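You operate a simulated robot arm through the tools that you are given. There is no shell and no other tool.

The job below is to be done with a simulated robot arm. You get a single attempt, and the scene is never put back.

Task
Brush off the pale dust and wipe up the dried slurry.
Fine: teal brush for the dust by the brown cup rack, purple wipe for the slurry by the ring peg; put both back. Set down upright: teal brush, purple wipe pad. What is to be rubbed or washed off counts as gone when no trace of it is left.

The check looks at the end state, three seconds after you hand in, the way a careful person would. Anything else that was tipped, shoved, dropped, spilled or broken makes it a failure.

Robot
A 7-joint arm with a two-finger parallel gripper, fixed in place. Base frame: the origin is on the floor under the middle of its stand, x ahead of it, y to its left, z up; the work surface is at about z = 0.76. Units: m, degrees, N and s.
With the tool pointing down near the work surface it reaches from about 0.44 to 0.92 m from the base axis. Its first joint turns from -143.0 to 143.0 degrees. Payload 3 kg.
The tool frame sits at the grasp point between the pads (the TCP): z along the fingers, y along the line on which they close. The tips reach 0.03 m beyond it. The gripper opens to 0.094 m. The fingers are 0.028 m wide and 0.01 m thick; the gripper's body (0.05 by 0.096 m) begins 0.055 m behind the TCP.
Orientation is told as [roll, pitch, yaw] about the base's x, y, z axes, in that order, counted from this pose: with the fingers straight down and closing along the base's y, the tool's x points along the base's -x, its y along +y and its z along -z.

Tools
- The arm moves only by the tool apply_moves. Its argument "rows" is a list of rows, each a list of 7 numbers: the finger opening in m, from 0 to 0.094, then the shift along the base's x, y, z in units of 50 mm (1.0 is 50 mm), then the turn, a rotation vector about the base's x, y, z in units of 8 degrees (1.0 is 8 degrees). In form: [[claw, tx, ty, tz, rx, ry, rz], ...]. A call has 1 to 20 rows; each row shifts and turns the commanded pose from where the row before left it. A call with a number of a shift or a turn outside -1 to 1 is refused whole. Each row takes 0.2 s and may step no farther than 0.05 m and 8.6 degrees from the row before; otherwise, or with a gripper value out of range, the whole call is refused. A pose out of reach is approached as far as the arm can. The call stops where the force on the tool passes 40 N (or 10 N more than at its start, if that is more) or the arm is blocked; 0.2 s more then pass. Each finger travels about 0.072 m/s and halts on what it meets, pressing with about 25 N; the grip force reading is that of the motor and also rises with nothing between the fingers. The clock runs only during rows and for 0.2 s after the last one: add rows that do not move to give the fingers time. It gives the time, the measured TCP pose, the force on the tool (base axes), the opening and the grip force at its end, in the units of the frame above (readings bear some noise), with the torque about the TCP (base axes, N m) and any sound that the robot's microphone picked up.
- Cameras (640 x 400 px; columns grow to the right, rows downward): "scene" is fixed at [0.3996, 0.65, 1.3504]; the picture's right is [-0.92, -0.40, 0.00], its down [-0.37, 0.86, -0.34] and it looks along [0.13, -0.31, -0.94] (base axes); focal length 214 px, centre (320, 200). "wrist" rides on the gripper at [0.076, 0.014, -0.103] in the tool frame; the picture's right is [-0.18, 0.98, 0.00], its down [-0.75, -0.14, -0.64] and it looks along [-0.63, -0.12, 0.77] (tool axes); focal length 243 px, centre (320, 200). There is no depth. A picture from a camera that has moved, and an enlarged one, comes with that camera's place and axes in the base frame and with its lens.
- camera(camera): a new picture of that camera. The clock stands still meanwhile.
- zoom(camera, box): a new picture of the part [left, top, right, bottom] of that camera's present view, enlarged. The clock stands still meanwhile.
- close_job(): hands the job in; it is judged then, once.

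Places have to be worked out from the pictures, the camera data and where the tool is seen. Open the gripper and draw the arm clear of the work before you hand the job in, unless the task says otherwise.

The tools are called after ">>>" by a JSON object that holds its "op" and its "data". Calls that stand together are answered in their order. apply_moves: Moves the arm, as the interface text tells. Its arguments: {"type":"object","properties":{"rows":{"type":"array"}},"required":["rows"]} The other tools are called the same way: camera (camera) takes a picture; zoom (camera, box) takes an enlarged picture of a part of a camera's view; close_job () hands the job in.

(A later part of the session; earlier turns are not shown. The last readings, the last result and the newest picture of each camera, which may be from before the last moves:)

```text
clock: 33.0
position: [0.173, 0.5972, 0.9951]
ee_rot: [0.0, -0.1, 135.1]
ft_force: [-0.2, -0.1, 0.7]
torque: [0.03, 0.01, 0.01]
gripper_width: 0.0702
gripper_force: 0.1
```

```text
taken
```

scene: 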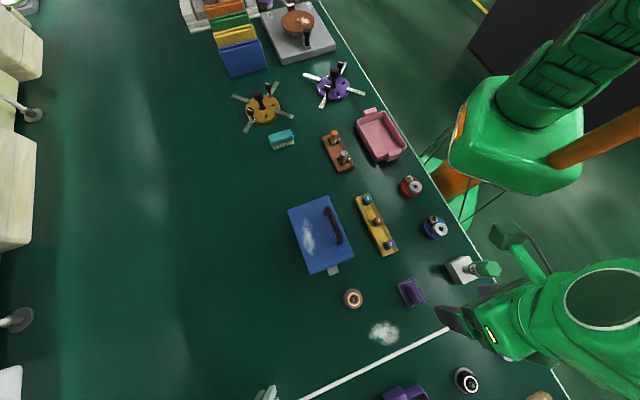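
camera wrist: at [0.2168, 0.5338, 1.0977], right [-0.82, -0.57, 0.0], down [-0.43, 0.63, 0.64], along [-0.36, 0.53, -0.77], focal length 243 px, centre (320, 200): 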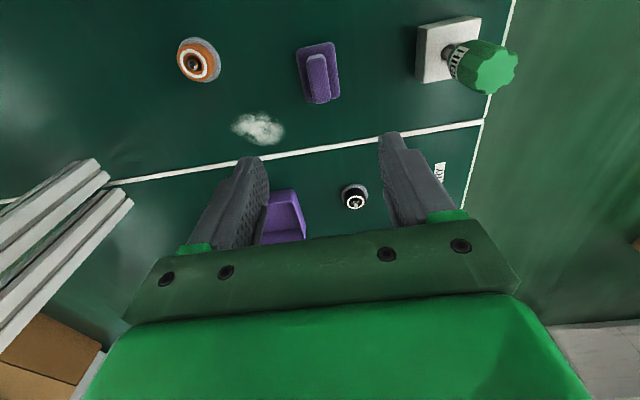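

I zoom in on the pad and slurry from here to fix their poses.

>>> {"op": "zoom", "data": {"camera": "wrist", "box": [272, 30, 368, 110]}}

>>> {"op": "zoom", "data": {"camera": "wrist", "box": [200, 80, 328, 160]}}

>>> {"op": "zoom", "data": {"camera": "scene", "box": [364, 270, 444, 350]}}

```text
5.00 times, centred on (320, 70) of wrist
camera zoom: at [0.2168, 0.5338, 1.0977], right [-0.82, -0.57, 0.0], down [-0.43, 0.63, 0.64], along [-0.36, 0.53, -0.77], focal length 1213 px, centre (320, 850)
```

zoom: 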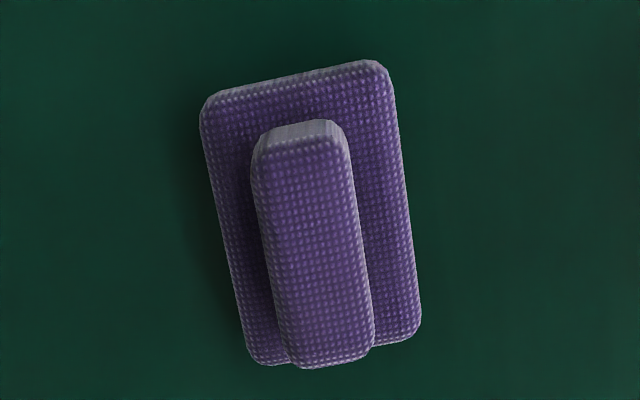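

```text
5.00 times, centred on (264, 120) of wrist
camera zoom: at [0.2168, 0.5338, 1.0977], right [-0.82, -0.57, 0.0], down [-0.43, 0.63, 0.64], along [-0.36, 0.53, -0.77], focal length 1213 px, centre (600, 600)
```

zoom: 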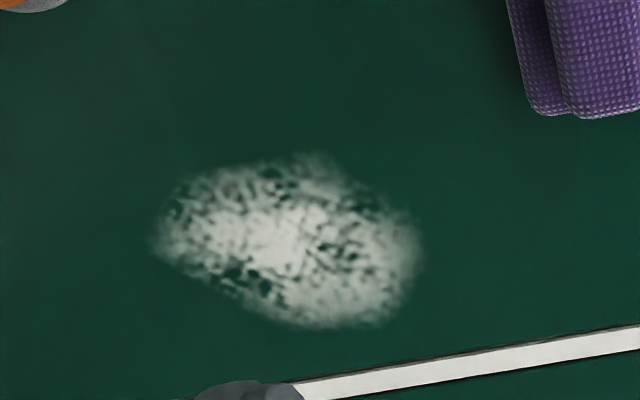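

```text
5.00 times, centred on (404, 310) of scene
camera zoom: at [0.3996, 0.65, 1.3504], right [-0.92, -0.4, 0.0], down [-0.37, 0.86, -0.34], along [0.13, -0.31, -0.94], focal length 1072 px, centre (-100, -350)
```

zoom: 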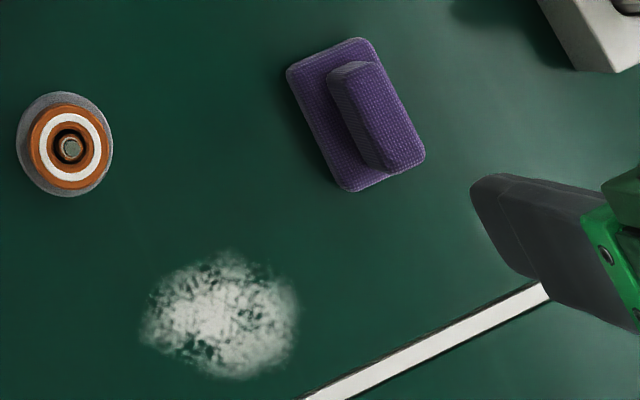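

The pad centre works out to ≈ (0.177, 0.593), aligned within ~1°, ridge ~0.02 wide with its top near 0.80. I correct 5 mm along the ridge, descend to ~0.87 and look again.

>>> {"op": "apply_moves", "data": {"rows": [[0.06, 0.078, -0.078, 0, 0, 0, 0], [0.06, 0, 0, -0.7, 0, 0, 0], [0.06, 0, 0, -0.7, 0, 0, 0], [0.06, 0, 0, -0.7, 0, 0, 0], [0.06, 0, 0, -0.4, 0, 0, 0], [0.06, 0, 0, 0, 0, 0, 0]]}}

>>> {"op": "camera", "data": {"camera": "wrist"}}

>>> {"op": "zoom", "data": {"camera": "scene", "box": [364, 250, 492, 330]}}

```text
clock: 34.4
position: [0.1758, 0.5916, 0.8685]
ee_rot: [0.0, 0.0, 135.0]
ft_force: [0.1, -0.4, 0.5]
torque: [0.01, -0.01, 0.05]
gripper_width: 0.0599
gripper_force: 0.1
```

```text
taken
camera wrist: at [0.2201, 0.5294, 0.9712], right [-0.83, -0.56, 0.0], down [-0.43, 0.63, 0.64], along [-0.36, 0.53, -0.77], focal length 243 px, centre (320, 200)
```

wrist: 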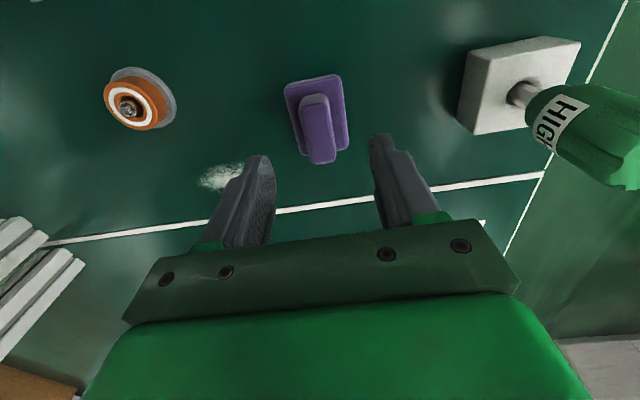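

```text
5.00 times, centred on (428, 290) of scene
camera zoom: at [0.3996, 0.65, 1.3504], right [-0.92, -0.4, 0.0], down [-0.37, 0.86, -0.34], along [0.13, -0.31, -0.94], focal length 1072 px, centre (-220, -250)
```

zoom: 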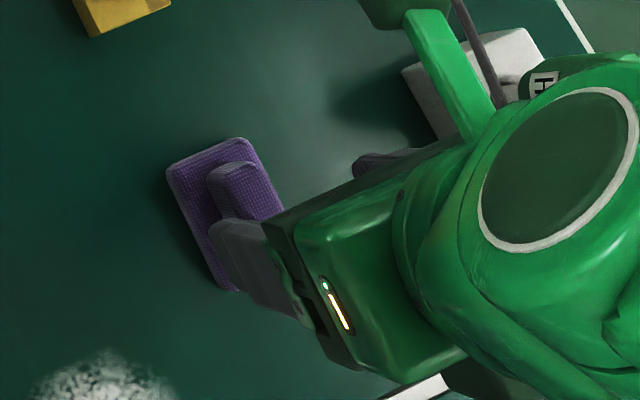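

The pad lies well between the fingers; I zoom in once more for the final alignment and heights.

>>> {"op": "zoom", "data": {"camera": "wrist", "box": [256, 65, 384, 175]}}

```text
3.64 times, centred on (320, 120) of wrist
camera zoom: at [0.2201, 0.5294, 0.9712], right [-0.83, -0.56, 0.0], down [-0.43, 0.63, 0.64], along [-0.36, 0.53, -0.77], focal length 882 px, centre (320, 491)
```

zoom: 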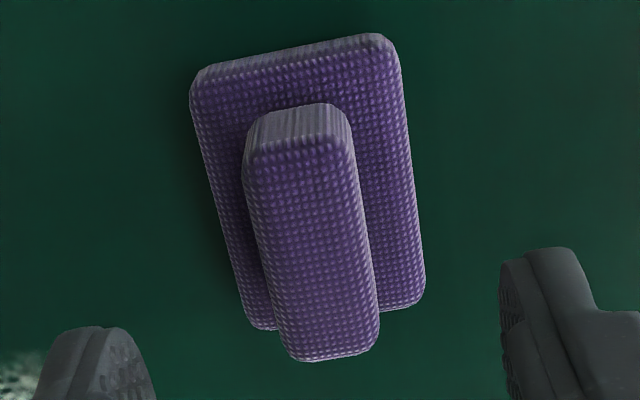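

Ridge top ≈ 0.798 and plate top ≈ 0.774, alignment within 2 mm. I descend to TCP z ≈ 0.808 so the tips stop just above the plate, straddling the ridge.

>>> {"op": "apply_moves", "data": {"rows": [[0.06, -0.012, 0.04, -0.5, 0, 0, 0], [0.06, 0, 0, -0.4, 0, 0, 0], [0.06, 0, 0, -0.2, 0, 0, 0], [0.06, 0, 0, -0.1, 0, 0, 0], [0.06, 0, 0, 0, 0, 0, 0]]}}

>>> {"op": "camera", "data": {"camera": "wrist"}}

```text
clock: 35.6
position: [0.1763, 0.5944, 0.8093]
ee_rot: [0.0, 0.0, 135.0]
ft_force: [-0.3, 0.6, -0.7]
torque: [-0.02, 0.0, 0.01]
gripper_width: 0.0601
gripper_force: 0.1
```

```text
taken
camera wrist: at [0.2197, 0.5311, 0.9106], right [-0.83, -0.56, 0.0], down [-0.43, 0.63, 0.64], along [-0.36, 0.53, -0.77], focal length 243 px, centre (320, 200)
```

wrist: 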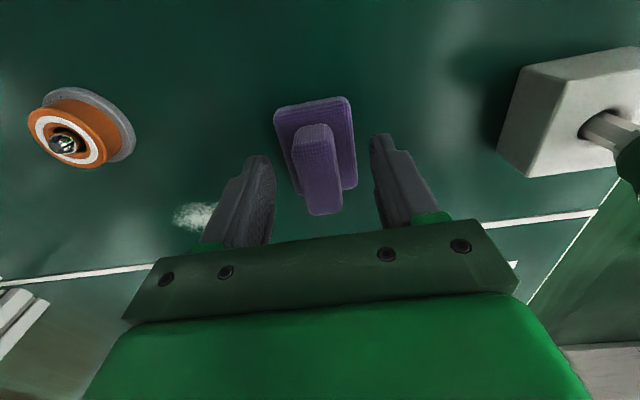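

The fingers straddle the ridge with no contact force. I close on it.

>>> {"op": "apply_moves", "data": {"rows": [[0.0, 0, 0, 0, 0, 0, 0], [0.0, 0, 0, 0, 0, 0, 0], [0.0, 0, 0, 0, 0, 0, 0], [0.0, 0, 0, 0, 0, 0, 0]]}}

>>> {"op": "camera", "data": {"camera": "wrist"}}

```text
clock: 36.6
position: [0.1756, 0.5945, 0.8084]
ee_rot: [-0.1, 0.0, 135.0]
ft_force: [0.5, 1.1, 0.5]
torque: [0.0, 0.02, 0.0]
gripper_width: 0.0258
gripper_force: 25.3
```

```text
taken
camera wrist: at [0.2197, 0.5311, 0.9107], right [-0.83, -0.56, 0.0], down [-0.43, 0.63, 0.64], along [-0.36, 0.53, -0.77], focal length 243 px, centre (320, 200)
```

wrist: 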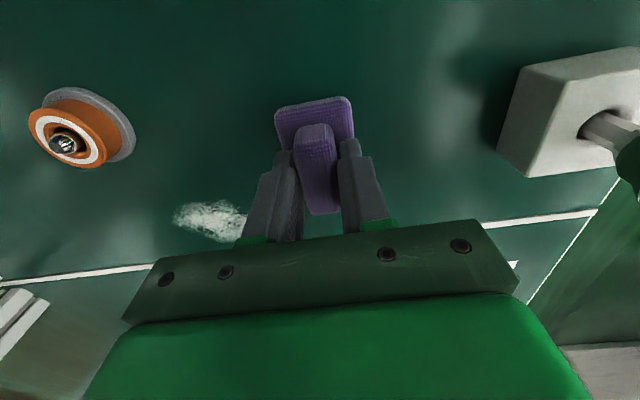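

Firm grip at 0.0258 m (grasp pose ≈ 0.176, 0.594, 0.808). I lift 3 cm, verify, and carry the pad to the start edge of the slurry.

>>> {"op": "apply_moves", "data": {"rows": [[0.0, 0, 0, 0.3, 0, 0, 0], [0.0, 0, 0, 0.3, 0, 0, 0], [0.0, -0.1, 0.44, 0, 0, 0, 0], [0.0, -0.1, 0.44, 0, 0, 0, 0], [0.0, -0.11, 0.428, 0, 0, 0, 0], [0.0, 0, 0, 0, 0, 0, 0]]}}

>>> {"op": "camera", "data": {"camera": "wrist"}}

>>> {"op": "zoom", "data": {"camera": "scene", "box": [330, 260, 490, 360]}}

```text
clock: 38.0
position: [0.1611, 0.6591, 0.8375]
ee_rot: [-0.1, 0.0, 135.0]
ft_force: [0.2, 0.7, -0.9]
torque: [-0.02, 0.02, 0.0]
gripper_width: 0.0257
gripper_force: 24.7
```

```text
taken
camera wrist: at [0.2053, 0.5968, 0.9402], right [-0.83, -0.56, 0.0], down [-0.43, 0.63, 0.64], along [-0.36, 0.53, -0.77], focal length 243 px, centre (320, 200)
```

wrist: 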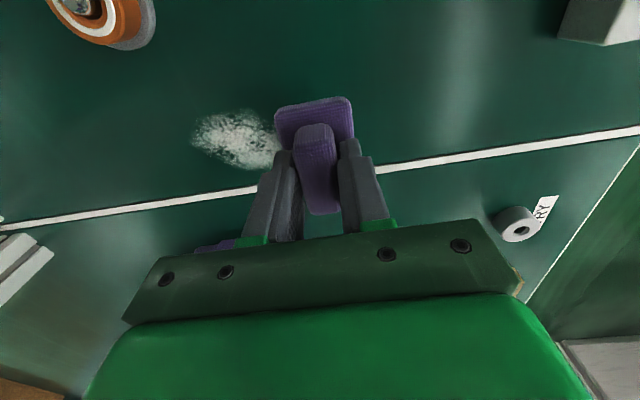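

```text
4.00 times, centred on (410, 310) of scene
camera zoom: at [0.3996, 0.65, 1.3504], right [-0.92, -0.4, 0.0], down [-0.37, 0.86, -0.34], along [0.13, -0.31, -0.94], focal length 858 px, centre (-40, -240)
```

zoom: 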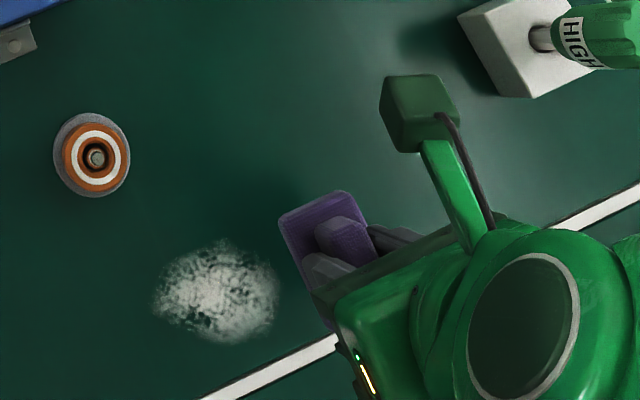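

The pad is held level. I lower it to the table, approaching contact slowly.

>>> {"op": "apply_moves", "data": {"rows": [[0.0, 0, 0, -0.3, 0, 0, 0], [0.0, 0, 0, -0.24, 0, 0, 0], [0.0, 0, 0, -0.05, 0, 0, 0], [0.0, 0, 0, 0, 0, 0, 0]]}}

```text
clock: 39.0
position: [0.1623, 0.6586, 0.8089]
ee_rot: [0.0, -0.1, 135.1]
ft_force: [1.1, -0.6, 0.3]
torque: [0.02, 0.0, 0.05]
gripper_width: 0.0255
gripper_force: 25.1
```

No contact yet at 0.809; I go down another 1 mm, then read the force.

>>> {"op": "apply_moves", "data": {"rows": [[0.0, 0, 0, -0.02, 0, 0, 0], [0.0, 0, 0, 0, 0, 0, 0]]}}

```text
clock: 39.6
position: [0.1619, 0.6596, 0.8085]
ee_rot: [-0.1, 0.0, 135.0]
ft_force: [0.7, -3.4, 14.8]
torque: [-0.1, -0.1, 0.01]
gripper_width: 0.0254
gripper_force: 24.7
```

About 15 N of contact. I stroke along the pad's short direction (+x, +y) across the slurry and read.

>>> {"op": "apply_moves", "data": {"rows": [[0.0, 0.283, 0.283, 0, 0, 0, 0], [0.0, 0.283, 0.283, 0, 0, 0, 0], [0.0, 0.283, 0.283, 0, 0, 0, 0], [0.0, 0.283, 0.283, 0, 0, 0, 0], [0.0, 0.283, 0.283, 0, 0, 0, 0], [0.0, 0.283, 0.283, 0, 0, 0, 0], [0.0, 0, 0, 0, 0, 0, 0]]}}

>>> {"op": "camera", "data": {"camera": "wrist"}}

>>> {"op": "zoom", "data": {"camera": "scene", "box": [330, 260, 490, 360]}}

```text
clock: 41.2
position: [0.2469, 0.7425, 0.8081]
ee_rot: [0.1, 0.1, 135.0]
ft_force: [0.0, -1.1, 1.9]
torque: [0.01, -0.02, 0.0]
gripper_width: 0.0254
gripper_force: 25.1
```

```text
taken
camera wrist: at [0.2907, 0.6804, 0.9102], right [-0.83, -0.56, 0.0], down [-0.43, 0.63, 0.64], along [-0.36, 0.53, -0.77], focal length 243 px, centre (320, 200)
```

wrist: 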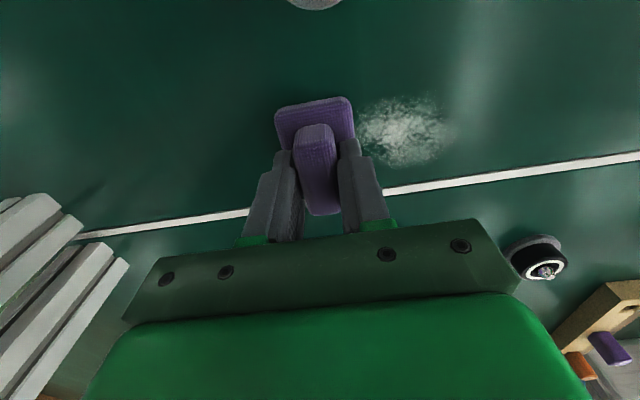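

```text
4.00 times, centred on (410, 310) of scene
camera zoom: at [0.3996, 0.65, 1.3504], right [-0.92, -0.4, 0.0], down [-0.37, 0.86, -0.34], along [0.13, -0.31, -0.94], focal length 858 px, centre (-40, -240)
```

zoom: 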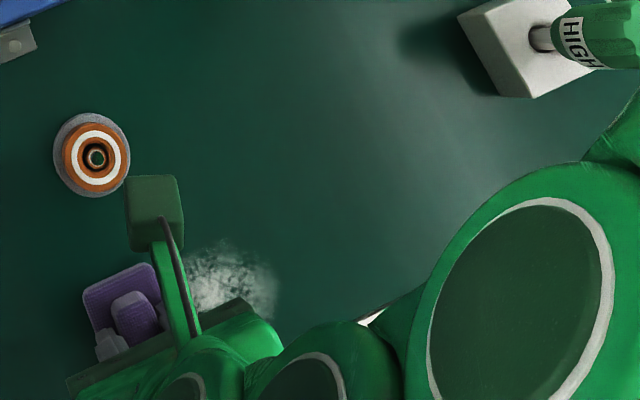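

The slurry faded on the first pass but the press dropped to ~2 N. I lower 1 mm and stroke back and forth.

>>> {"op": "apply_moves", "data": {"rows": [[0.0, 0, 0, -0.02, 0, 0, 0], [0.0, -0.283, -0.283, 0, 0, 0, 0], [0.0, -0.283, -0.283, 0, 0, 0, 0], [0.0, -0.283, -0.283, 0, 0, 0, 0], [0.0, -0.283, -0.283, 0, 0, 0, 0], [0.0, -0.283, -0.283, 0, 0, 0, 0], [0.0, -0.283, -0.283, 0, 0, 0, 0], [0.0, 0, 0, 0, 0, 0, 0]]}}

>>> {"op": "camera", "data": {"camera": "wrist"}}

```text
clock: 43.0
position: [0.1613, 0.6594, 0.807]
ee_rot: [-0.1, 0.0, 134.9]
ft_force: [7.8, 4.0, 29.0]
torque: [0.01, -0.18, 0.0]
gripper_width: 0.0255
gripper_force: 25.1
```

```text
taken
camera wrist: at [0.2042, 0.5962, 0.9096], right [-0.83, -0.56, 0.0], down [-0.43, 0.63, 0.64], along [-0.36, 0.53, -0.77], focal length 243 px, centre (320, 200)
```

wrist: 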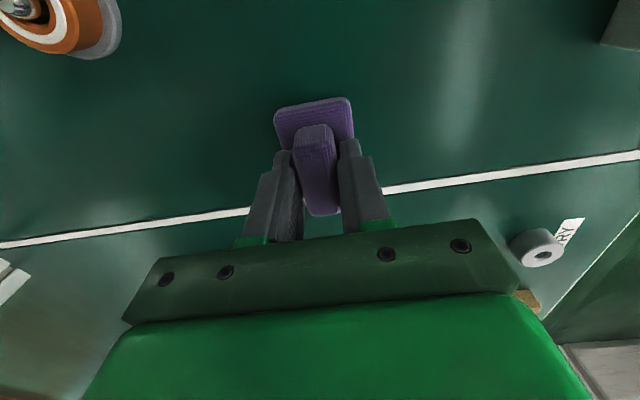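

That firm stroke (29 N) seems to have taken the slurry off. I zoom in to look for faint remains.

>>> {"op": "zoom", "data": {"camera": "wrist", "box": [120, 80, 312, 220]}}

>>> {"op": "zoom", "data": {"camera": "scene", "box": [340, 300, 436, 360]}}

```text
2.86 times, centred on (216, 150) of wrist
camera zoom: at [0.2042, 0.5962, 0.9096], right [-0.83, -0.56, 0.0], down [-0.43, 0.63, 0.64], along [-0.36, 0.53, -0.77], focal length 693 px, centre (617, 343)
```

zoom: 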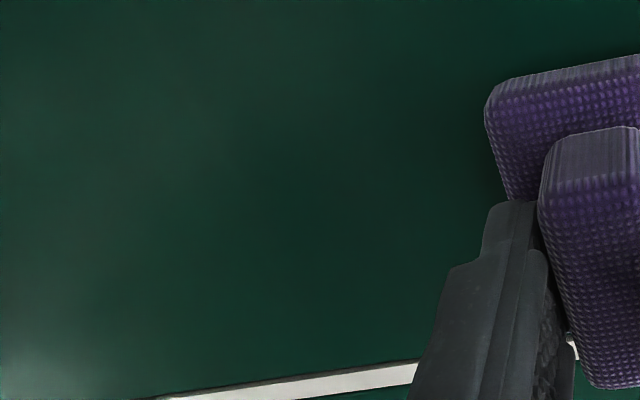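

```text
6.67 times, centred on (388, 330) of scene
camera zoom: at [0.3996, 0.65, 1.3504], right [-0.92, -0.4, 0.0], down [-0.37, 0.86, -0.34], along [0.13, -0.31, -0.94], focal length 1430 px, centre (-133, -667)
```

zoom: 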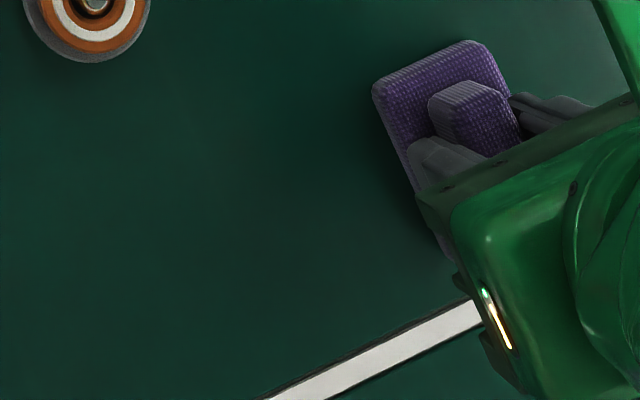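

It looks clean. To be sure no faint edge remains I make one more pair of passes, offset 12 mm to either side along the pad, with slightly lighter press.

>>> {"op": "apply_moves", "data": {"rows": [[0.0, -0.17, 0.17, 0.012, 0, 0, 0], [0.0, 0.283, 0.283, 0, 0, 0, 0], [0.0, 0.283, 0.283, 0, 0, 0, 0], [0.0, 0.283, 0.283, 0, 0, 0, 0], [0.0, 0.283, 0.283, 0, 0, 0, 0], [0.0, 0.283, 0.283, 0, 0, 0, 0], [0.0, 0.283, 0.283, 0, 0, 0, 0], [0.0, 0, 0, 0, 0, 0, 0]]}}

>>> {"op": "apply_moves", "data": {"rows": [[0.0, 0.34, -0.34, -0.006, 0, 0, 0], [0.0, -0.283, -0.283, 0, 0, 0, 0], [0.0, -0.283, -0.283, 0, 0, 0, 0], [0.0, -0.283, -0.283, 0, 0, 0, 0], [0.0, -0.283, -0.283, 0, 0, 0, 0], [0.0, -0.283, -0.283, 0, 0, 0, 0], [0.0, -0.283, -0.283, 0, 0, 0, 0], [0.0, 0, 0, 0, 0, 0, 0]]}}

>>> {"op": "camera", "data": {"camera": "wrist"}}

```text
clock: 43.3
position: [0.1592, 0.6613, 0.8079]
ee_rot: [0.1, 0.1, 135.1]
ft_force: [-1.5, -1.2, 11.5]
torque: [0.1, 0.33, 0.04]
gripper_width: 0.0253
gripper_force: 24.5
stopped in row 1: the force on the tool passed its limit at 43 N (the readings are from after the stop); the commanded pose is now the measured one
```

```text
clock: 44.4
position: [0.1327, 0.5998, 0.8079]
ee_rot: [0.0, 0.0, 134.9]
ft_force: [-6.3, -2.0, 17.3]
torque: [-0.21, 0.28, 0.01]
gripper_width: 0.0254
gripper_force: 24.9
stopped in row 5: the force on the tool passed its limit at 43 N (the readings are from after the stop); the commanded pose is now the measured one
```

```text
taken
camera wrist: at [0.1759, 0.5372, 0.9096], right [-0.83, -0.56, 0.0], down [-0.43, 0.63, 0.64], along [-0.36, 0.53, -0.77], focal length 243 px, centre (320, 200)
```

wrist: 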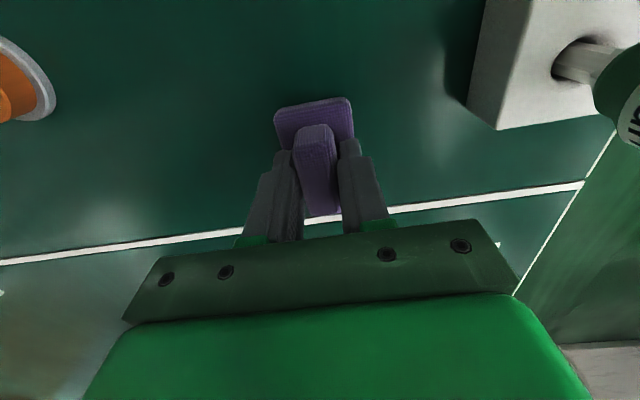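

The first of those calls stopped early on a force peak, so the second ran from the wrong start and slid the pad toward (0.133, 0.600); nothing else was touched as far as I can see. I lift the pad 3 cm and inspect.

>>> {"op": "apply_moves", "data": {"rows": [[0.0, 0, 0, 0.3, 0, 0, 0], [0.0, 0, 0, 0.3, 0, 0, 0], [0.0, 0, 0, 0, 0, 0, 0]]}}

>>> {"op": "camera", "data": {"camera": "wrist"}}

>>> {"op": "camera", "data": {"camera": "scene"}}

>>> {"op": "zoom", "data": {"camera": "scene", "box": [340, 240, 532, 360]}}

```text
clock: 45.2
position: [0.1325, 0.6003, 0.8375]
ee_rot: [-0.2, 0.0, 135.0]
ft_force: [-0.4, 0.4, -1.6]
torque: [0.0, -0.01, 0.0]
gripper_width: 0.0255
gripper_force: 25.2
```

```text
taken
camera wrist: at [0.1761, 0.5379, 0.9392], right [-0.83, -0.56, 0.0], down [-0.43, 0.63, 0.64], along [-0.36, 0.53, -0.77], focal length 243 px, centre (320, 200)
```

wrist: 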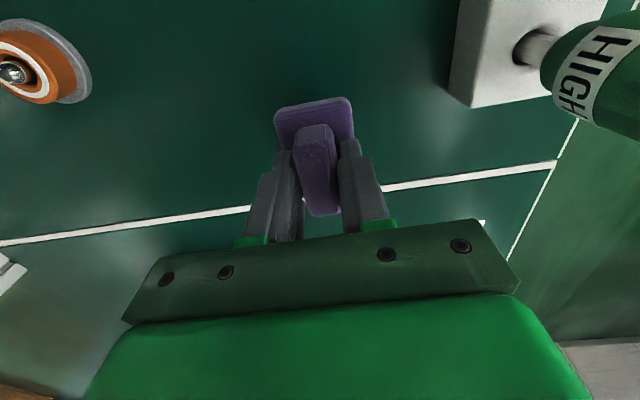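

```text
taken
```

scene: 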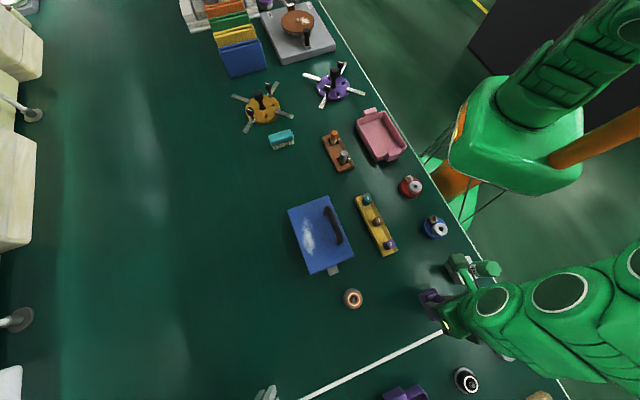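

```text
3.33 times, centred on (436, 300) of scene
camera zoom: at [0.3996, 0.65, 1.3504], right [-0.92, -0.4, 0.0], down [-0.37, 0.86, -0.34], along [0.13, -0.31, -0.94], focal length 715 px, centre (-67, -133)
```

zoom: 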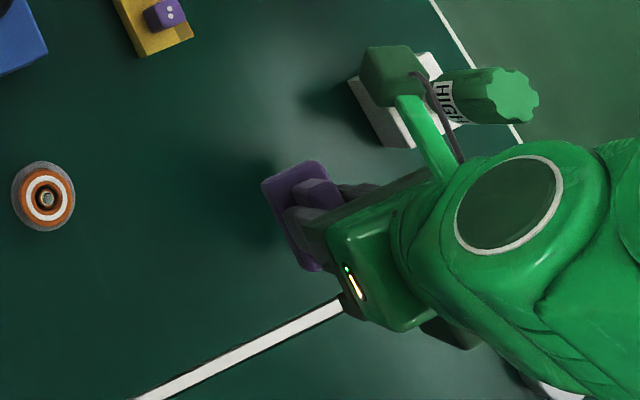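

The screwdriver and pegs look unmoved and the slurry area is clean. I zoom tight on the slurry spot to check for faint traces.

>>> {"op": "zoom", "data": {"camera": "scene", "box": [348, 305, 420, 360]}}

>>> {"op": "zoom", "data": {"camera": "scene", "box": [255, 140, 335, 200]}}

>>> {"op": "zoom", "data": {"camera": "wrist", "box": [60, 60, 280, 220]}}

```text
7.27 times, centred on (384, 332) of scene
camera zoom: at [0.3996, 0.65, 1.3504], right [-0.92, -0.4, 0.0], down [-0.37, 0.86, -0.34], along [0.13, -0.31, -0.94], focal length 1560 px, centre (-146, -764)
```

zoom: 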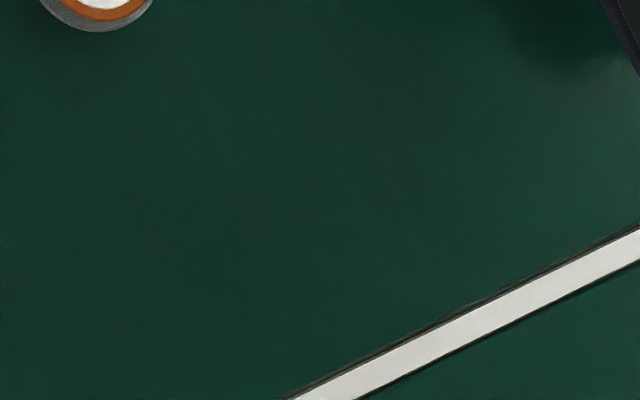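

```text
6.67 times, centred on (295, 170) of scene
camera zoom: at [0.3996, 0.65, 1.3504], right [-0.92, -0.4, 0.0], down [-0.37, 0.86, -0.34], along [0.13, -0.31, -0.94], focal length 1430 px, centre (487, 400)
```

zoom: 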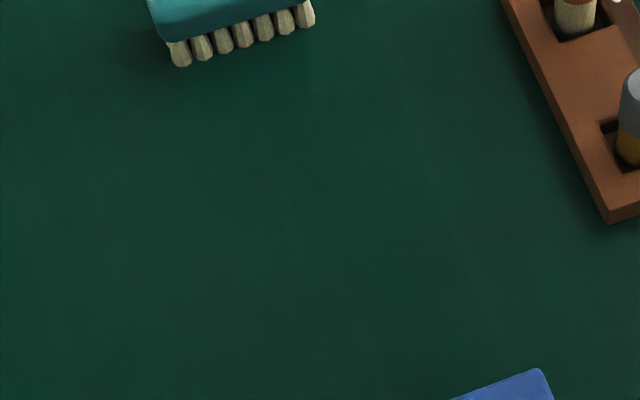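

```text
2.50 times, centred on (170, 140) of wrist
camera zoom: at [0.1761, 0.5379, 0.9392], right [-0.83, -0.56, 0.0], down [-0.43, 0.63, 0.64], along [-0.36, 0.53, -0.77], focal length 606 px, centre (695, 350)
```

zoom: 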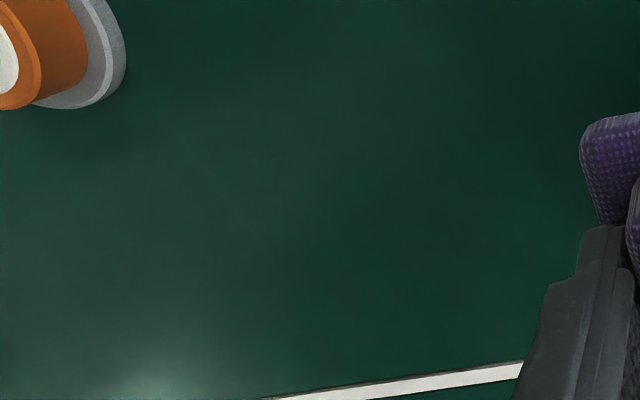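

Both spots look clean. For certainty at the slurry's outer edge I make one more light pass 12 mm farther out; first I carry the pad, lifted, to that lane's start.

>>> {"op": "apply_moves", "data": {"rows": [[0.0, 0.144, 0.438, 0, 0, 0, 0], [0.0, 0.144, 0.438, 0, 0, 0, 0], [0.0, 0.144, 0.438, 0, 0, 0, 0], [0.0, 0, 0, -0.3, 0, 0, 0], [0.0, 0, 0, -0.24, 0, 0, 0], [0.0, 0, 0, -0.04, 0, 0, 0], [0.0, 0, 0, 0, 0, 0, 0]]}}

```text
clock: 46.8
position: [0.1538, 0.6664, 0.8085]
ee_rot: [-0.1, 0.0, 135.1]
ft_force: [0.8, -0.8, -0.5]
torque: [-0.01, 0.0, -0.02]
gripper_width: 0.0255
gripper_force: 25.1
```

Just above contact; I lower another 1 mm and read the force.

>>> {"op": "apply_moves", "data": {"rows": [[0.0, 0, 0, -0.024, 0, 0, 0], [0.0, 0, 0, 0, 0, 0, 0]]}}

```text
clock: 47.4
position: [0.1544, 0.6649, 0.8086]
ee_rot: [-0.2, -0.1, 134.9]
ft_force: [-1.9, -5.2, 21.1]
torque: [-0.26, 0.02, 0.01]
gripper_width: 0.0252
gripper_force: 24.3
```

21 N of press. I ease up a fraction and stroke +Q across the outer lane.

>>> {"op": "apply_moves", "data": {"rows": [[0.0, 0, 0, 0.006, 0, 0, 0], [0.0, 0.283, 0.283, 0, 0, 0, 0], [0.0, 0.283, 0.283, 0, 0, 0, 0], [0.0, 0.283, 0.283, 0, 0, 0, 0], [0.0, 0.283, 0.283, 0, 0, 0, 0], [0.0, 0.283, 0.283, 0, 0, 0, 0], [0.0, 0.283, 0.283, 0, 0, 0, 0], [0.0, 0, 0, 0, 0, 0, 0]]}}

```text
clock: 48.1
position: [0.1765, 0.6895, 0.8078]
ee_rot: [-0.2, -0.1, 134.9]
ft_force: [3.7, -0.8, 13.8]
torque: [-0.13, -0.31, 0.03]
gripper_width: 0.0255
gripper_force: 25.0
stopped in row 3: the force on the tool passed its limit at 44 N (the readings are from after the stop); the commanded pose is now the measured one
```

It stopped on a force peak; the press is 14 N now. I ease up 0.5 mm and continue the stroke from here.

>>> {"op": "apply_moves", "data": {"rows": [[0.0, 0, 0, 0.012, 0, 0, 0], [0.0, 0.2, 0.2, 0, 0, 0, 0], [0.0, 0.2, 0.2, 0, 0, 0, 0], [0.0, 0.2, 0.2, 0, 0, 0, 0], [0.0, 0.2, 0.2, 0, 0, 0, 0], [0.0, 0.2, 0.2, 0, 0, 0, 0], [0.0, 0, 0, 0, 0, 0, 0]]}}

```text
clock: 49.8
position: [0.2265, 0.7387, 0.8072]
ee_rot: [-0.1, 0.1, 134.9]
ft_force: [0.0, -0.9, 2.5]
torque: [-0.08, -0.01, -0.04]
gripper_width: 0.0257
gripper_force: 24.6
```

Lane done. I shift 2 cm to the inner lane and stroke back with a light press.

>>> {"op": "apply_moves", "data": {"rows": [[0.0, 0.283, -0.283, -0.006, 0, 0, 0], [0.0, -0.2, -0.2, 0, 0, 0, 0], [0.0, -0.2, -0.2, 0, 0, 0, 0], [0.0, -0.2, -0.2, 0, 0, 0, 0], [0.0, -0.2, -0.2, 0, 0, 0, 0], [0.0, -0.2, -0.2, 0, 0, 0, 0], [0.0, -0.2, -0.2, 0, 0, 0, 0], [0.0, -0.2, -0.2, 0, 0, 0, 0], [0.0, -0.2, -0.2, 0, 0, 0, 0], [0.0, 0, 0, 0, 0, 0, 0]]}}

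```text
clock: 52.0
position: [0.158, 0.6446, 0.8084]
ee_rot: [-0.2, -0.1, 135.0]
ft_force: [0.5, 3.2, 18.8]
torque: [-0.01, 0.11, 0.01]
gripper_width: 0.0253
gripper_force: 24.8
```

Good. I lift the pad 3 cm and carry it back above its original spot (0.176, 0.594).

>>> {"op": "apply_moves", "data": {"rows": [[0.0, 0, 0, 0.3, 0, 0, 0], [0.0, 0, 0, 0.3, 0, 0, 0], [0.0, 0.165, -0.502, 0, 0, 0, 0], [0.0, 0.165, -0.502, 0, 0, 0, 0], [0.0, 0, 0, 0, 0, 0, 0]]}}

>>> {"op": "apply_moves", "data": {"rows": [[0.0, 0, 0, 0, 0, 0, 0]]}}

>>> {"op": "apply_moves", "data": {"rows": [[0.0, 0, 0, 0, 0, 0, 0]]}}

>>> {"op": "camera", "data": {"camera": "wrist"}}

>>> {"op": "zoom", "data": {"camera": "scene", "box": [340, 270, 436, 360]}}

```text
clock: 53.1
position: [0.1768, 0.5948, 0.8383]
ee_rot: [0.0, -0.2, 135.0]
ft_force: [-0.4, 0.6, 0.4]
torque: [-0.02, -0.01, 0.02]
gripper_width: 0.0255
gripper_force: 24.1
```

```text
clock: 53.5
position: [0.1757, 0.5948, 0.8364]
ee_rot: [-0.1, -0.2, 134.9]
ft_force: [-0.5, 0.0, -0.1]
torque: [0.01, 0.03, -0.03]
gripper_width: 0.0253
gripper_force: 24.6
```

```text
clock: 54.0
position: [0.1762, 0.5952, 0.8375]
ee_rot: [0.0, -0.1, 135.0]
ft_force: [1.0, -0.9, -0.9]
torque: [-0.03, 0.01, -0.01]
gripper_width: 0.0256
gripper_force: 25.1
```

```text
taken
camera wrist: at [0.2195, 0.5319, 0.94], right [-0.83, -0.56, 0.0], down [-0.43, 0.63, 0.64], along [-0.36, 0.53, -0.77], focal length 243 px, centre (320, 200)
```

wrist: 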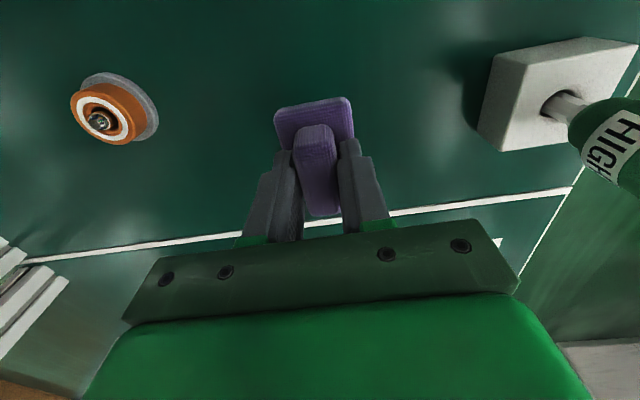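

```text
4.44 times, centred on (388, 315) of scene
camera zoom: at [0.3996, 0.65, 1.3504], right [-0.92, -0.4, 0.0], down [-0.37, 0.86, -0.34], along [0.13, -0.31, -0.94], focal length 953 px, centre (18, -311)
```

zoom: 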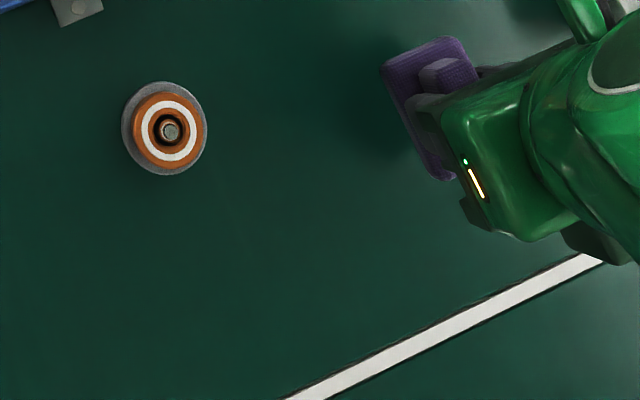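

The slurry spot is clean and the pad is within 1 mm of its original place. I lower it to just above contact.

>>> {"op": "apply_moves", "data": {"rows": [[0.0, 0, -0.012, -0.3, 0, 0, 0], [0.0, 0, 0, -0.24, 0, 0, 0], [0.0, 0, 0, -0.03, 0, 0, 0], [0.0, 0, 0, 0, 0, 0, 0]]}}

```text
clock: 55.0
position: [0.1768, 0.5941, 0.8098]
ee_rot: [-0.2, -0.2, 135.0]
ft_force: [-0.2, 0.3, -0.1]
torque: [0.0, 0.02, 0.01]
gripper_width: 0.0257
gripper_force: 24.7
```

Still free at 0.8098; another 1 mm down with a force check.

>>> {"op": "apply_moves", "data": {"rows": [[0.0, 0, 0, -0.02, 0, 0, 0], [0.0, 0, 0, 0, 0, 0, 0]]}}

```text
clock: 55.5
position: [0.1756, 0.5928, 0.8087]
ee_rot: [-0.1, -0.1, 135.0]
ft_force: [0.6, 0.2, -0.9]
torque: [-0.01, 0.02, 0.03]
gripper_width: 0.0254
gripper_force: 24.9
```

No contact yet; half a millimetre more.

>>> {"op": "apply_moves", "data": {"rows": [[0.0, 0, 0, -0.012, 0, 0, 0], [0.0, 0, 0, 0, 0, 0, 0]]}}

```text
clock: 56.1
position: [0.1764, 0.5933, 0.8065]
ee_rot: [0.0, -0.1, 135.0]
ft_force: [-1.5, 0.9, 5.8]
torque: [-0.05, 0.11, -0.02]
gripper_width: 0.0257
gripper_force: 25.0
```

The pad now rests on the table (about 6 N). I open the fingers to release it.

>>> {"op": "apply_moves", "data": {"rows": [[0.06, 0, 0, 0, 0, 0, 0], [0.06, 0, 0, 0, 0, 0, 0], [0.06, 0, 0, 0, 0, 0, 0]]}}

>>> {"op": "camera", "data": {"camera": "wrist"}}

```text
clock: 57.0
position: [0.1771, 0.5938, 0.808]
ee_rot: [0.0, -0.1, 134.9]
ft_force: [1.7, 1.0, 7.4]
torque: [-0.18, 0.09, 0.0]
gripper_width: 0.0589
gripper_force: 0.0
```

```text
taken
camera wrist: at [0.2194, 0.5303, 0.9096], right [-0.83, -0.56, 0.0], down [-0.43, 0.63, 0.64], along [-0.36, 0.53, -0.77], focal length 243 px, centre (320, 200)
```

wrist: 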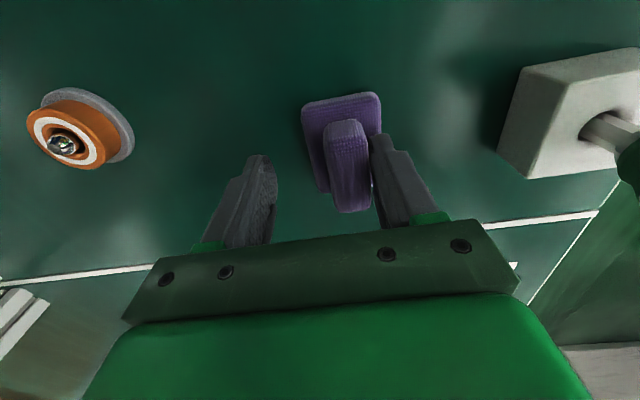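

The pad was dragged ~1 cm sideways by the right finger as it opened (tips pressing on the plate, 7 N). I raise straight up a little to unload it, then look.

>>> {"op": "apply_moves", "data": {"rows": [[0.06, 0, 0, 0.06, 0, 0, 0], [0.06, 0, 0, 0.1, 0, 0, 0], [0.06, 0, 0, 0, 0, 0, 0]]}}

>>> {"op": "camera", "data": {"camera": "wrist"}}

>>> {"op": "zoom", "data": {"camera": "wrist", "box": [256, 65, 448, 235]}}

>>> {"op": "zoom", "data": {"camera": "scene", "box": [364, 250, 492, 330]}}

```text
clock: 57.8
position: [0.1757, 0.5937, 0.8157]
ee_rot: [0.0, -0.1, 135.1]
ft_force: [0.1, 0.7, 0.2]
torque: [0.0, 0.0, 0.0]
gripper_width: 0.06
gripper_force: 0.0
```

```text
taken
camera wrist: at [0.2193, 0.5301, 0.9172], right [-0.83, -0.56, 0.0], down [-0.43, 0.63, 0.64], along [-0.36, 0.53, -0.77], focal length 243 px, centre (320, 200)
```

wrist: 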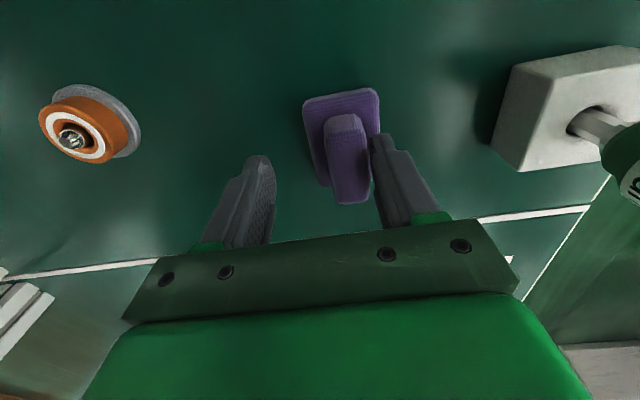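

```text
2.35 times, centred on (352, 150) of wrist
camera zoom: at [0.2193, 0.5301, 0.9172], right [-0.83, -0.56, 0.0], down [-0.43, 0.63, 0.64], along [-0.36, 0.53, -0.77], focal length 571 px, centre (245, 318)
```

zoom: 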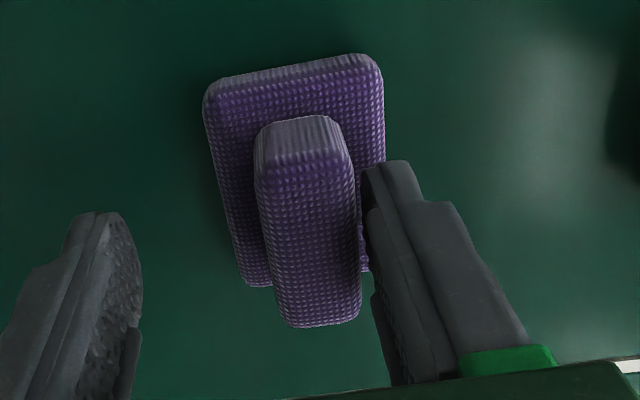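

```text
5.00 times, centred on (428, 290) of scene
camera zoom: at [0.3996, 0.65, 1.3504], right [-0.92, -0.4, 0.0], down [-0.37, 0.86, -0.34], along [0.13, -0.31, -0.94], focal length 1072 px, centre (-220, -250)
```

zoom: 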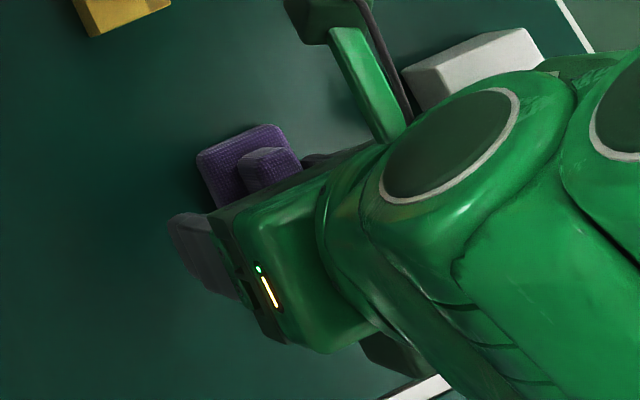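

The pad lies flat but displaced ~17 mm toward (−x, −y), at about (0.163, 0.584). I raise, re-centre over the ridge and will put it back properly with a higher grip.

>>> {"op": "apply_moves", "data": {"rows": [[0.06, 0, 0, 0.5, 0, 0, 0], [0.06, 0, 0, 0.5, 0, 0, 0], [0.06, -0.26, -0.2, 0, 0, 0, 0], [0.06, 0, 0, 0, 0, 0, 0]]}}

>>> {"op": "camera", "data": {"camera": "wrist"}}

>>> {"op": "zoom", "data": {"camera": "wrist", "box": [256, 65, 384, 175]}}

```text
clock: 58.8
position: [0.1644, 0.5835, 0.8658]
ee_rot: [-0.2, 0.0, 134.9]
ft_force: [0.2, 0.6, -0.1]
torque: [0.01, -0.01, -0.01]
gripper_width: 0.06
gripper_force: 0.1
```

```text
taken
camera wrist: at [0.207, 0.5201, 0.9688], right [-0.83, -0.56, 0.0], down [-0.43, 0.63, 0.64], along [-0.36, 0.53, -0.77], focal length 243 px, centre (320, 200)
```

wrist: 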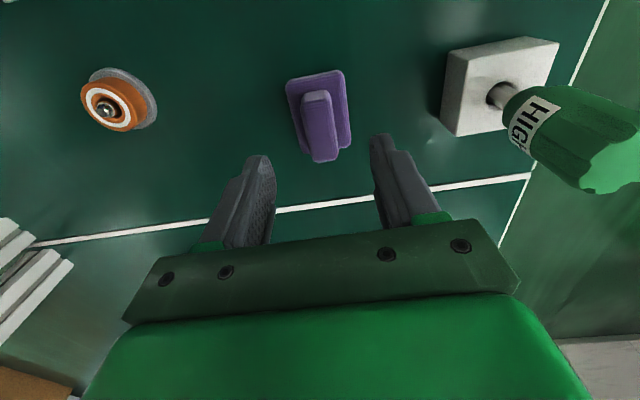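

```text
3.64 times, centred on (320, 120) of wrist
camera zoom: at [0.207, 0.5201, 0.9688], right [-0.83, -0.56, 0.0], down [-0.43, 0.63, 0.64], along [-0.36, 0.53, -0.77], focal length 882 px, centre (320, 491)
```

zoom: 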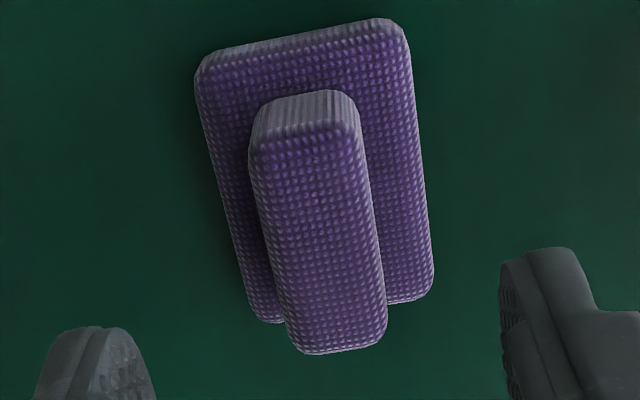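

The re-centred view agrees within ~1 mm. I descend to z ≈ 0.813 (tips clearly above the plate) and re-grip the ridge.

>>> {"op": "apply_moves", "data": {"rows": [[0.06, 0, 0, -0.5, 0, 0, 0], [0.06, 0, 0, -0.4, 0, 0, 0], [0.06, 0, 0, -0.15, 0, 0, 0], [0.06, 0, 0, 0, 0, 0, 0]]}}

```text
clock: 59.8
position: [0.1637, 0.584, 0.8142]
ee_rot: [-0.2, -0.1, 135.0]
ft_force: [0.2, -0.3, -0.9]
torque: [-0.01, -0.02, 0.0]
gripper_width: 0.0601
gripper_force: 0.1
```

At 0.814 with no contact; I close on the ridge.

>>> {"op": "apply_moves", "data": {"rows": [[0.0, 0, 0, 0, 0, 0, 0], [0.0, 0, 0, 0, 0, 0, 0], [0.0, 0, 0, 0, 0, 0, 0], [0.0, 0, 0, 0, 0, 0, 0]]}}

>>> {"op": "camera", "data": {"camera": "wrist"}}

```text
clock: 60.8
position: [0.163, 0.5853, 0.814]
ee_rot: [-0.1, -0.1, 135.0]
ft_force: [0.6, 0.1, 0.1]
torque: [-0.01, -0.01, 0.01]
gripper_width: 0.0207
gripper_force: 25.0
```

```text
taken
camera wrist: at [0.2069, 0.5213, 0.9158], right [-0.83, -0.56, 0.0], down [-0.43, 0.63, 0.64], along [-0.36, 0.53, -0.77], focal length 243 px, centre (320, 200)
```

wrist: 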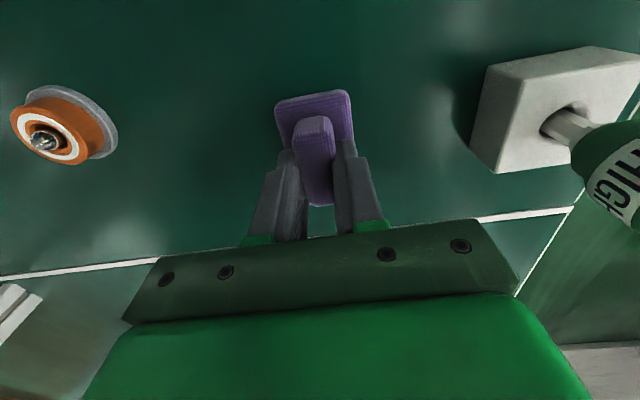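

Gripped at 0.0207 m. I lift 15 mm, move (+11.7, +11.7) mm back to the original spot, and check.

>>> {"op": "apply_moves", "data": {"rows": [[0.0, 0, 0, 0.15, 0, 0, 0], [0.0, 0, 0, 0.15, 0, 0, 0], [0.0, 0.234, 0.234, 0, 0, 0, 0], [0.0, 0, 0, 0, 0, 0, 0]]}}

>>> {"op": "camera", "data": {"camera": "wrist"}}

>>> {"op": "zoom", "data": {"camera": "scene", "box": [364, 250, 492, 330]}}

```text
clock: 61.8
position: [0.1755, 0.596, 0.827]
ee_rot: [-0.2, -0.1, 134.9]
ft_force: [0.1, -0.3, 0.2]
torque: [0.03, -0.01, -0.01]
gripper_width: 0.0209
gripper_force: 24.7
```

```text
taken
camera wrist: at [0.2184, 0.5329, 0.9297], right [-0.83, -0.56, 0.0], down [-0.43, 0.63, 0.64], along [-0.36, 0.53, -0.77], focal length 243 px, centre (320, 200)
```

wrist: 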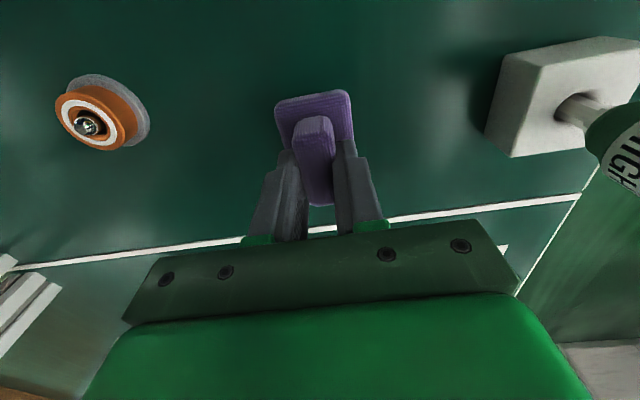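

```text
5.00 times, centred on (428, 290) of scene
camera zoom: at [0.3996, 0.65, 1.3504], right [-0.92, -0.4, 0.0], down [-0.37, 0.86, -0.34], along [0.13, -0.31, -0.94], focal length 1072 px, centre (-220, -250)
```

zoom: 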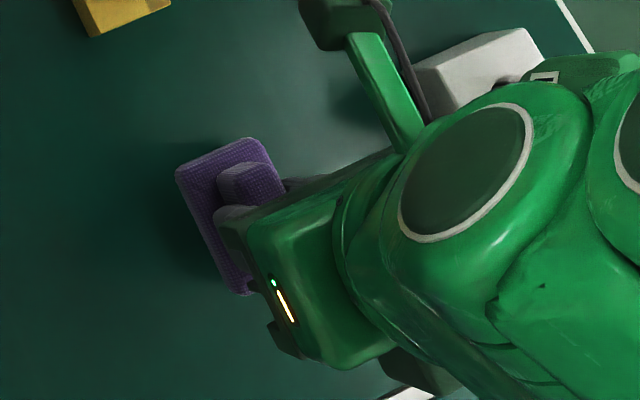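

Aligned within about 1 mm of the original. I apply the 1 mm correction and lower toward contact.

>>> {"op": "apply_moves", "data": {"rows": [[0.0, 0.014, -0.014, -0.14, 0, 0, 0], [0.0, 0, 0, -0.1, 0, 0, 0], [0.0, 0, 0, 0, 0, 0, 0]]}}

```text
clock: 62.5
position: [0.1763, 0.5928, 0.8159]
ee_rot: [-0.2, 0.1, 135.0]
ft_force: [0.4, -0.1, -1.0]
torque: [0.01, -0.02, -0.02]
gripper_width: 0.0211
gripper_force: 24.7
```

Not yet touching; 1.5 mm more and read.

>>> {"op": "apply_moves", "data": {"rows": [[0.0, 0, 0, -0.03, 0, 0, 0], [0.0, 0, 0, 0, 0, 0, 0]]}}

```text
clock: 63.1
position: [0.1761, 0.5938, 0.8136]
ee_rot: [-0.1, -0.1, 135.0]
ft_force: [-1.1, -0.5, -0.5]
torque: [0.01, 0.01, 0.03]
gripper_width: 0.0208
gripper_force: 25.3
```

Still free; half a millimetre more.

>>> {"op": "apply_moves", "data": {"rows": [[0.0, 0, 0, -0.012, 0, 0, 0], [0.0, 0, 0, 0, 0, 0, 0]]}}

```text
clock: 63.8
position: [0.1759, 0.5947, 0.8141]
ee_rot: [-0.1, -0.1, 135.0]
ft_force: [-0.6, -0.2, 7.7]
torque: [-0.09, 0.06, -0.02]
gripper_width: 0.0207
gripper_force: 24.9
```

The pad touches down (≈ 8 N) with the tips clear of the plate. I ease off 0.3 mm and open.

>>> {"op": "apply_moves", "data": {"rows": [[0.0, 0, 0, 0.006, 0, 0, 0], [0.06, 0, 0, 0, 0, 0, 0], [0.06, 0, 0, 0, 0, 0, 0], [0.06, 0, 0, 0, 0, 0, 0]]}}

>>> {"op": "camera", "data": {"camera": "wrist"}}

```text
clock: 64.8
position: [0.1761, 0.5955, 0.8139]
ee_rot: [-0.1, -0.1, 135.0]
ft_force: [-0.1, 0.0, 0.1]
torque: [0.0, 0.02, -0.04]
gripper_width: 0.06
gripper_force: 0.0
```

```text
taken
camera wrist: at [0.2188, 0.5314, 0.9153], right [-0.83, -0.56, 0.0], down [-0.43, 0.63, 0.64], along [-0.36, 0.53, -0.77], focal length 243 px, centre (320, 200)
```

wrist: 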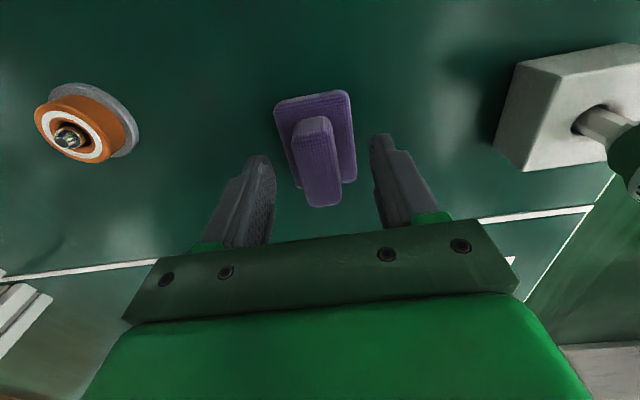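

The pad stands free and centred between the open fingers. I rise straight up and draw the arm away, then check everything.

>>> {"op": "apply_moves", "data": {"rows": [[0.06, 0, 0, 0.4, 0, 0, 0], [0.06, 0, 0, 0.9, 0, 0, 0], [0.06, 0, 0, 0.9, 0, 0, 0], [0.094, 0, 0, 0.9, 0, 0, 0], [0.094, 0, 0, 0.9, 0, 0, 0], [0.094, 0, 0, 0.5, 0, 0, 0], [0.094, 0, 0, 0, 0, 0, 0]]}}

>>> {"op": "camera", "data": {"camera": "scene"}}

>>> {"op": "zoom", "data": {"camera": "scene", "box": [320, 250, 520, 375]}}

>>> {"op": "camera", "data": {"camera": "wrist"}}

```text
clock: 66.3
position: [0.1752, 0.5961, 1.0381]
ee_rot: [-0.1, -0.2, 135.0]
ft_force: [0.2, 0.0, 0.0]
torque: [-0.01, -0.02, 0.0]
gripper_width: 0.0938
gripper_force: 0.1
```

```text
taken
```

scene: 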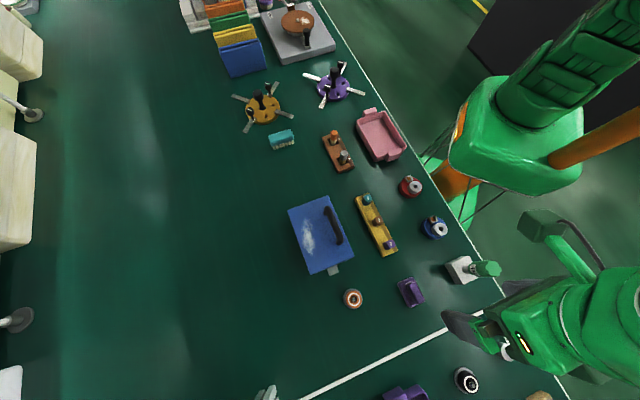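

```text
3.20 times, centred on (420, 312) of scene
camera zoom: at [0.3996, 0.65, 1.3504], right [-0.92, -0.4, 0.0], down [-0.37, 0.86, -0.34], along [0.13, -0.31, -0.94], focal length 686 px, centre (0, -160)
```

zoom: 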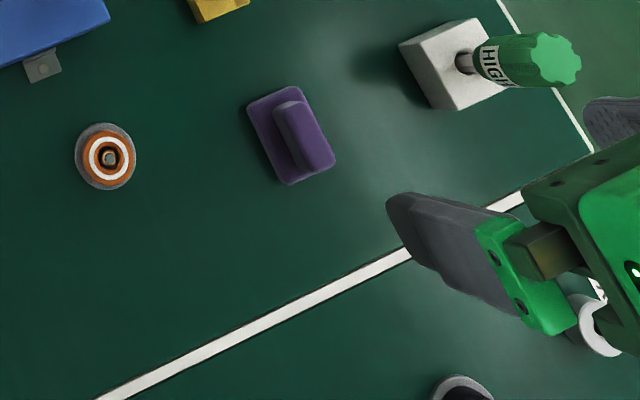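

```text
taken
camera wrist: at [0.2182, 0.5318, 1.139], right [-0.83, -0.56, 0.0], down [-0.43, 0.63, 0.64], along [-0.36, 0.53, -0.77], focal length 243 px, centre (320, 200)
```

wrist: 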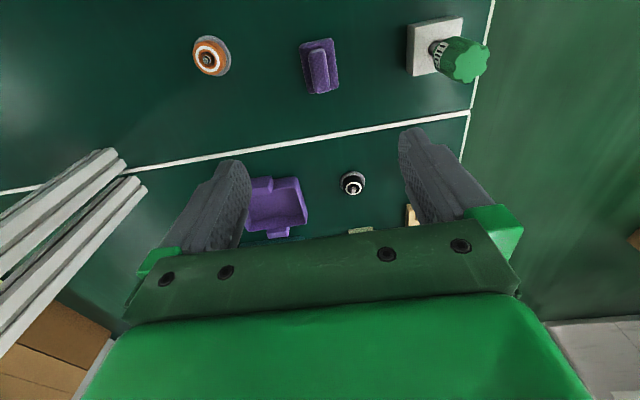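

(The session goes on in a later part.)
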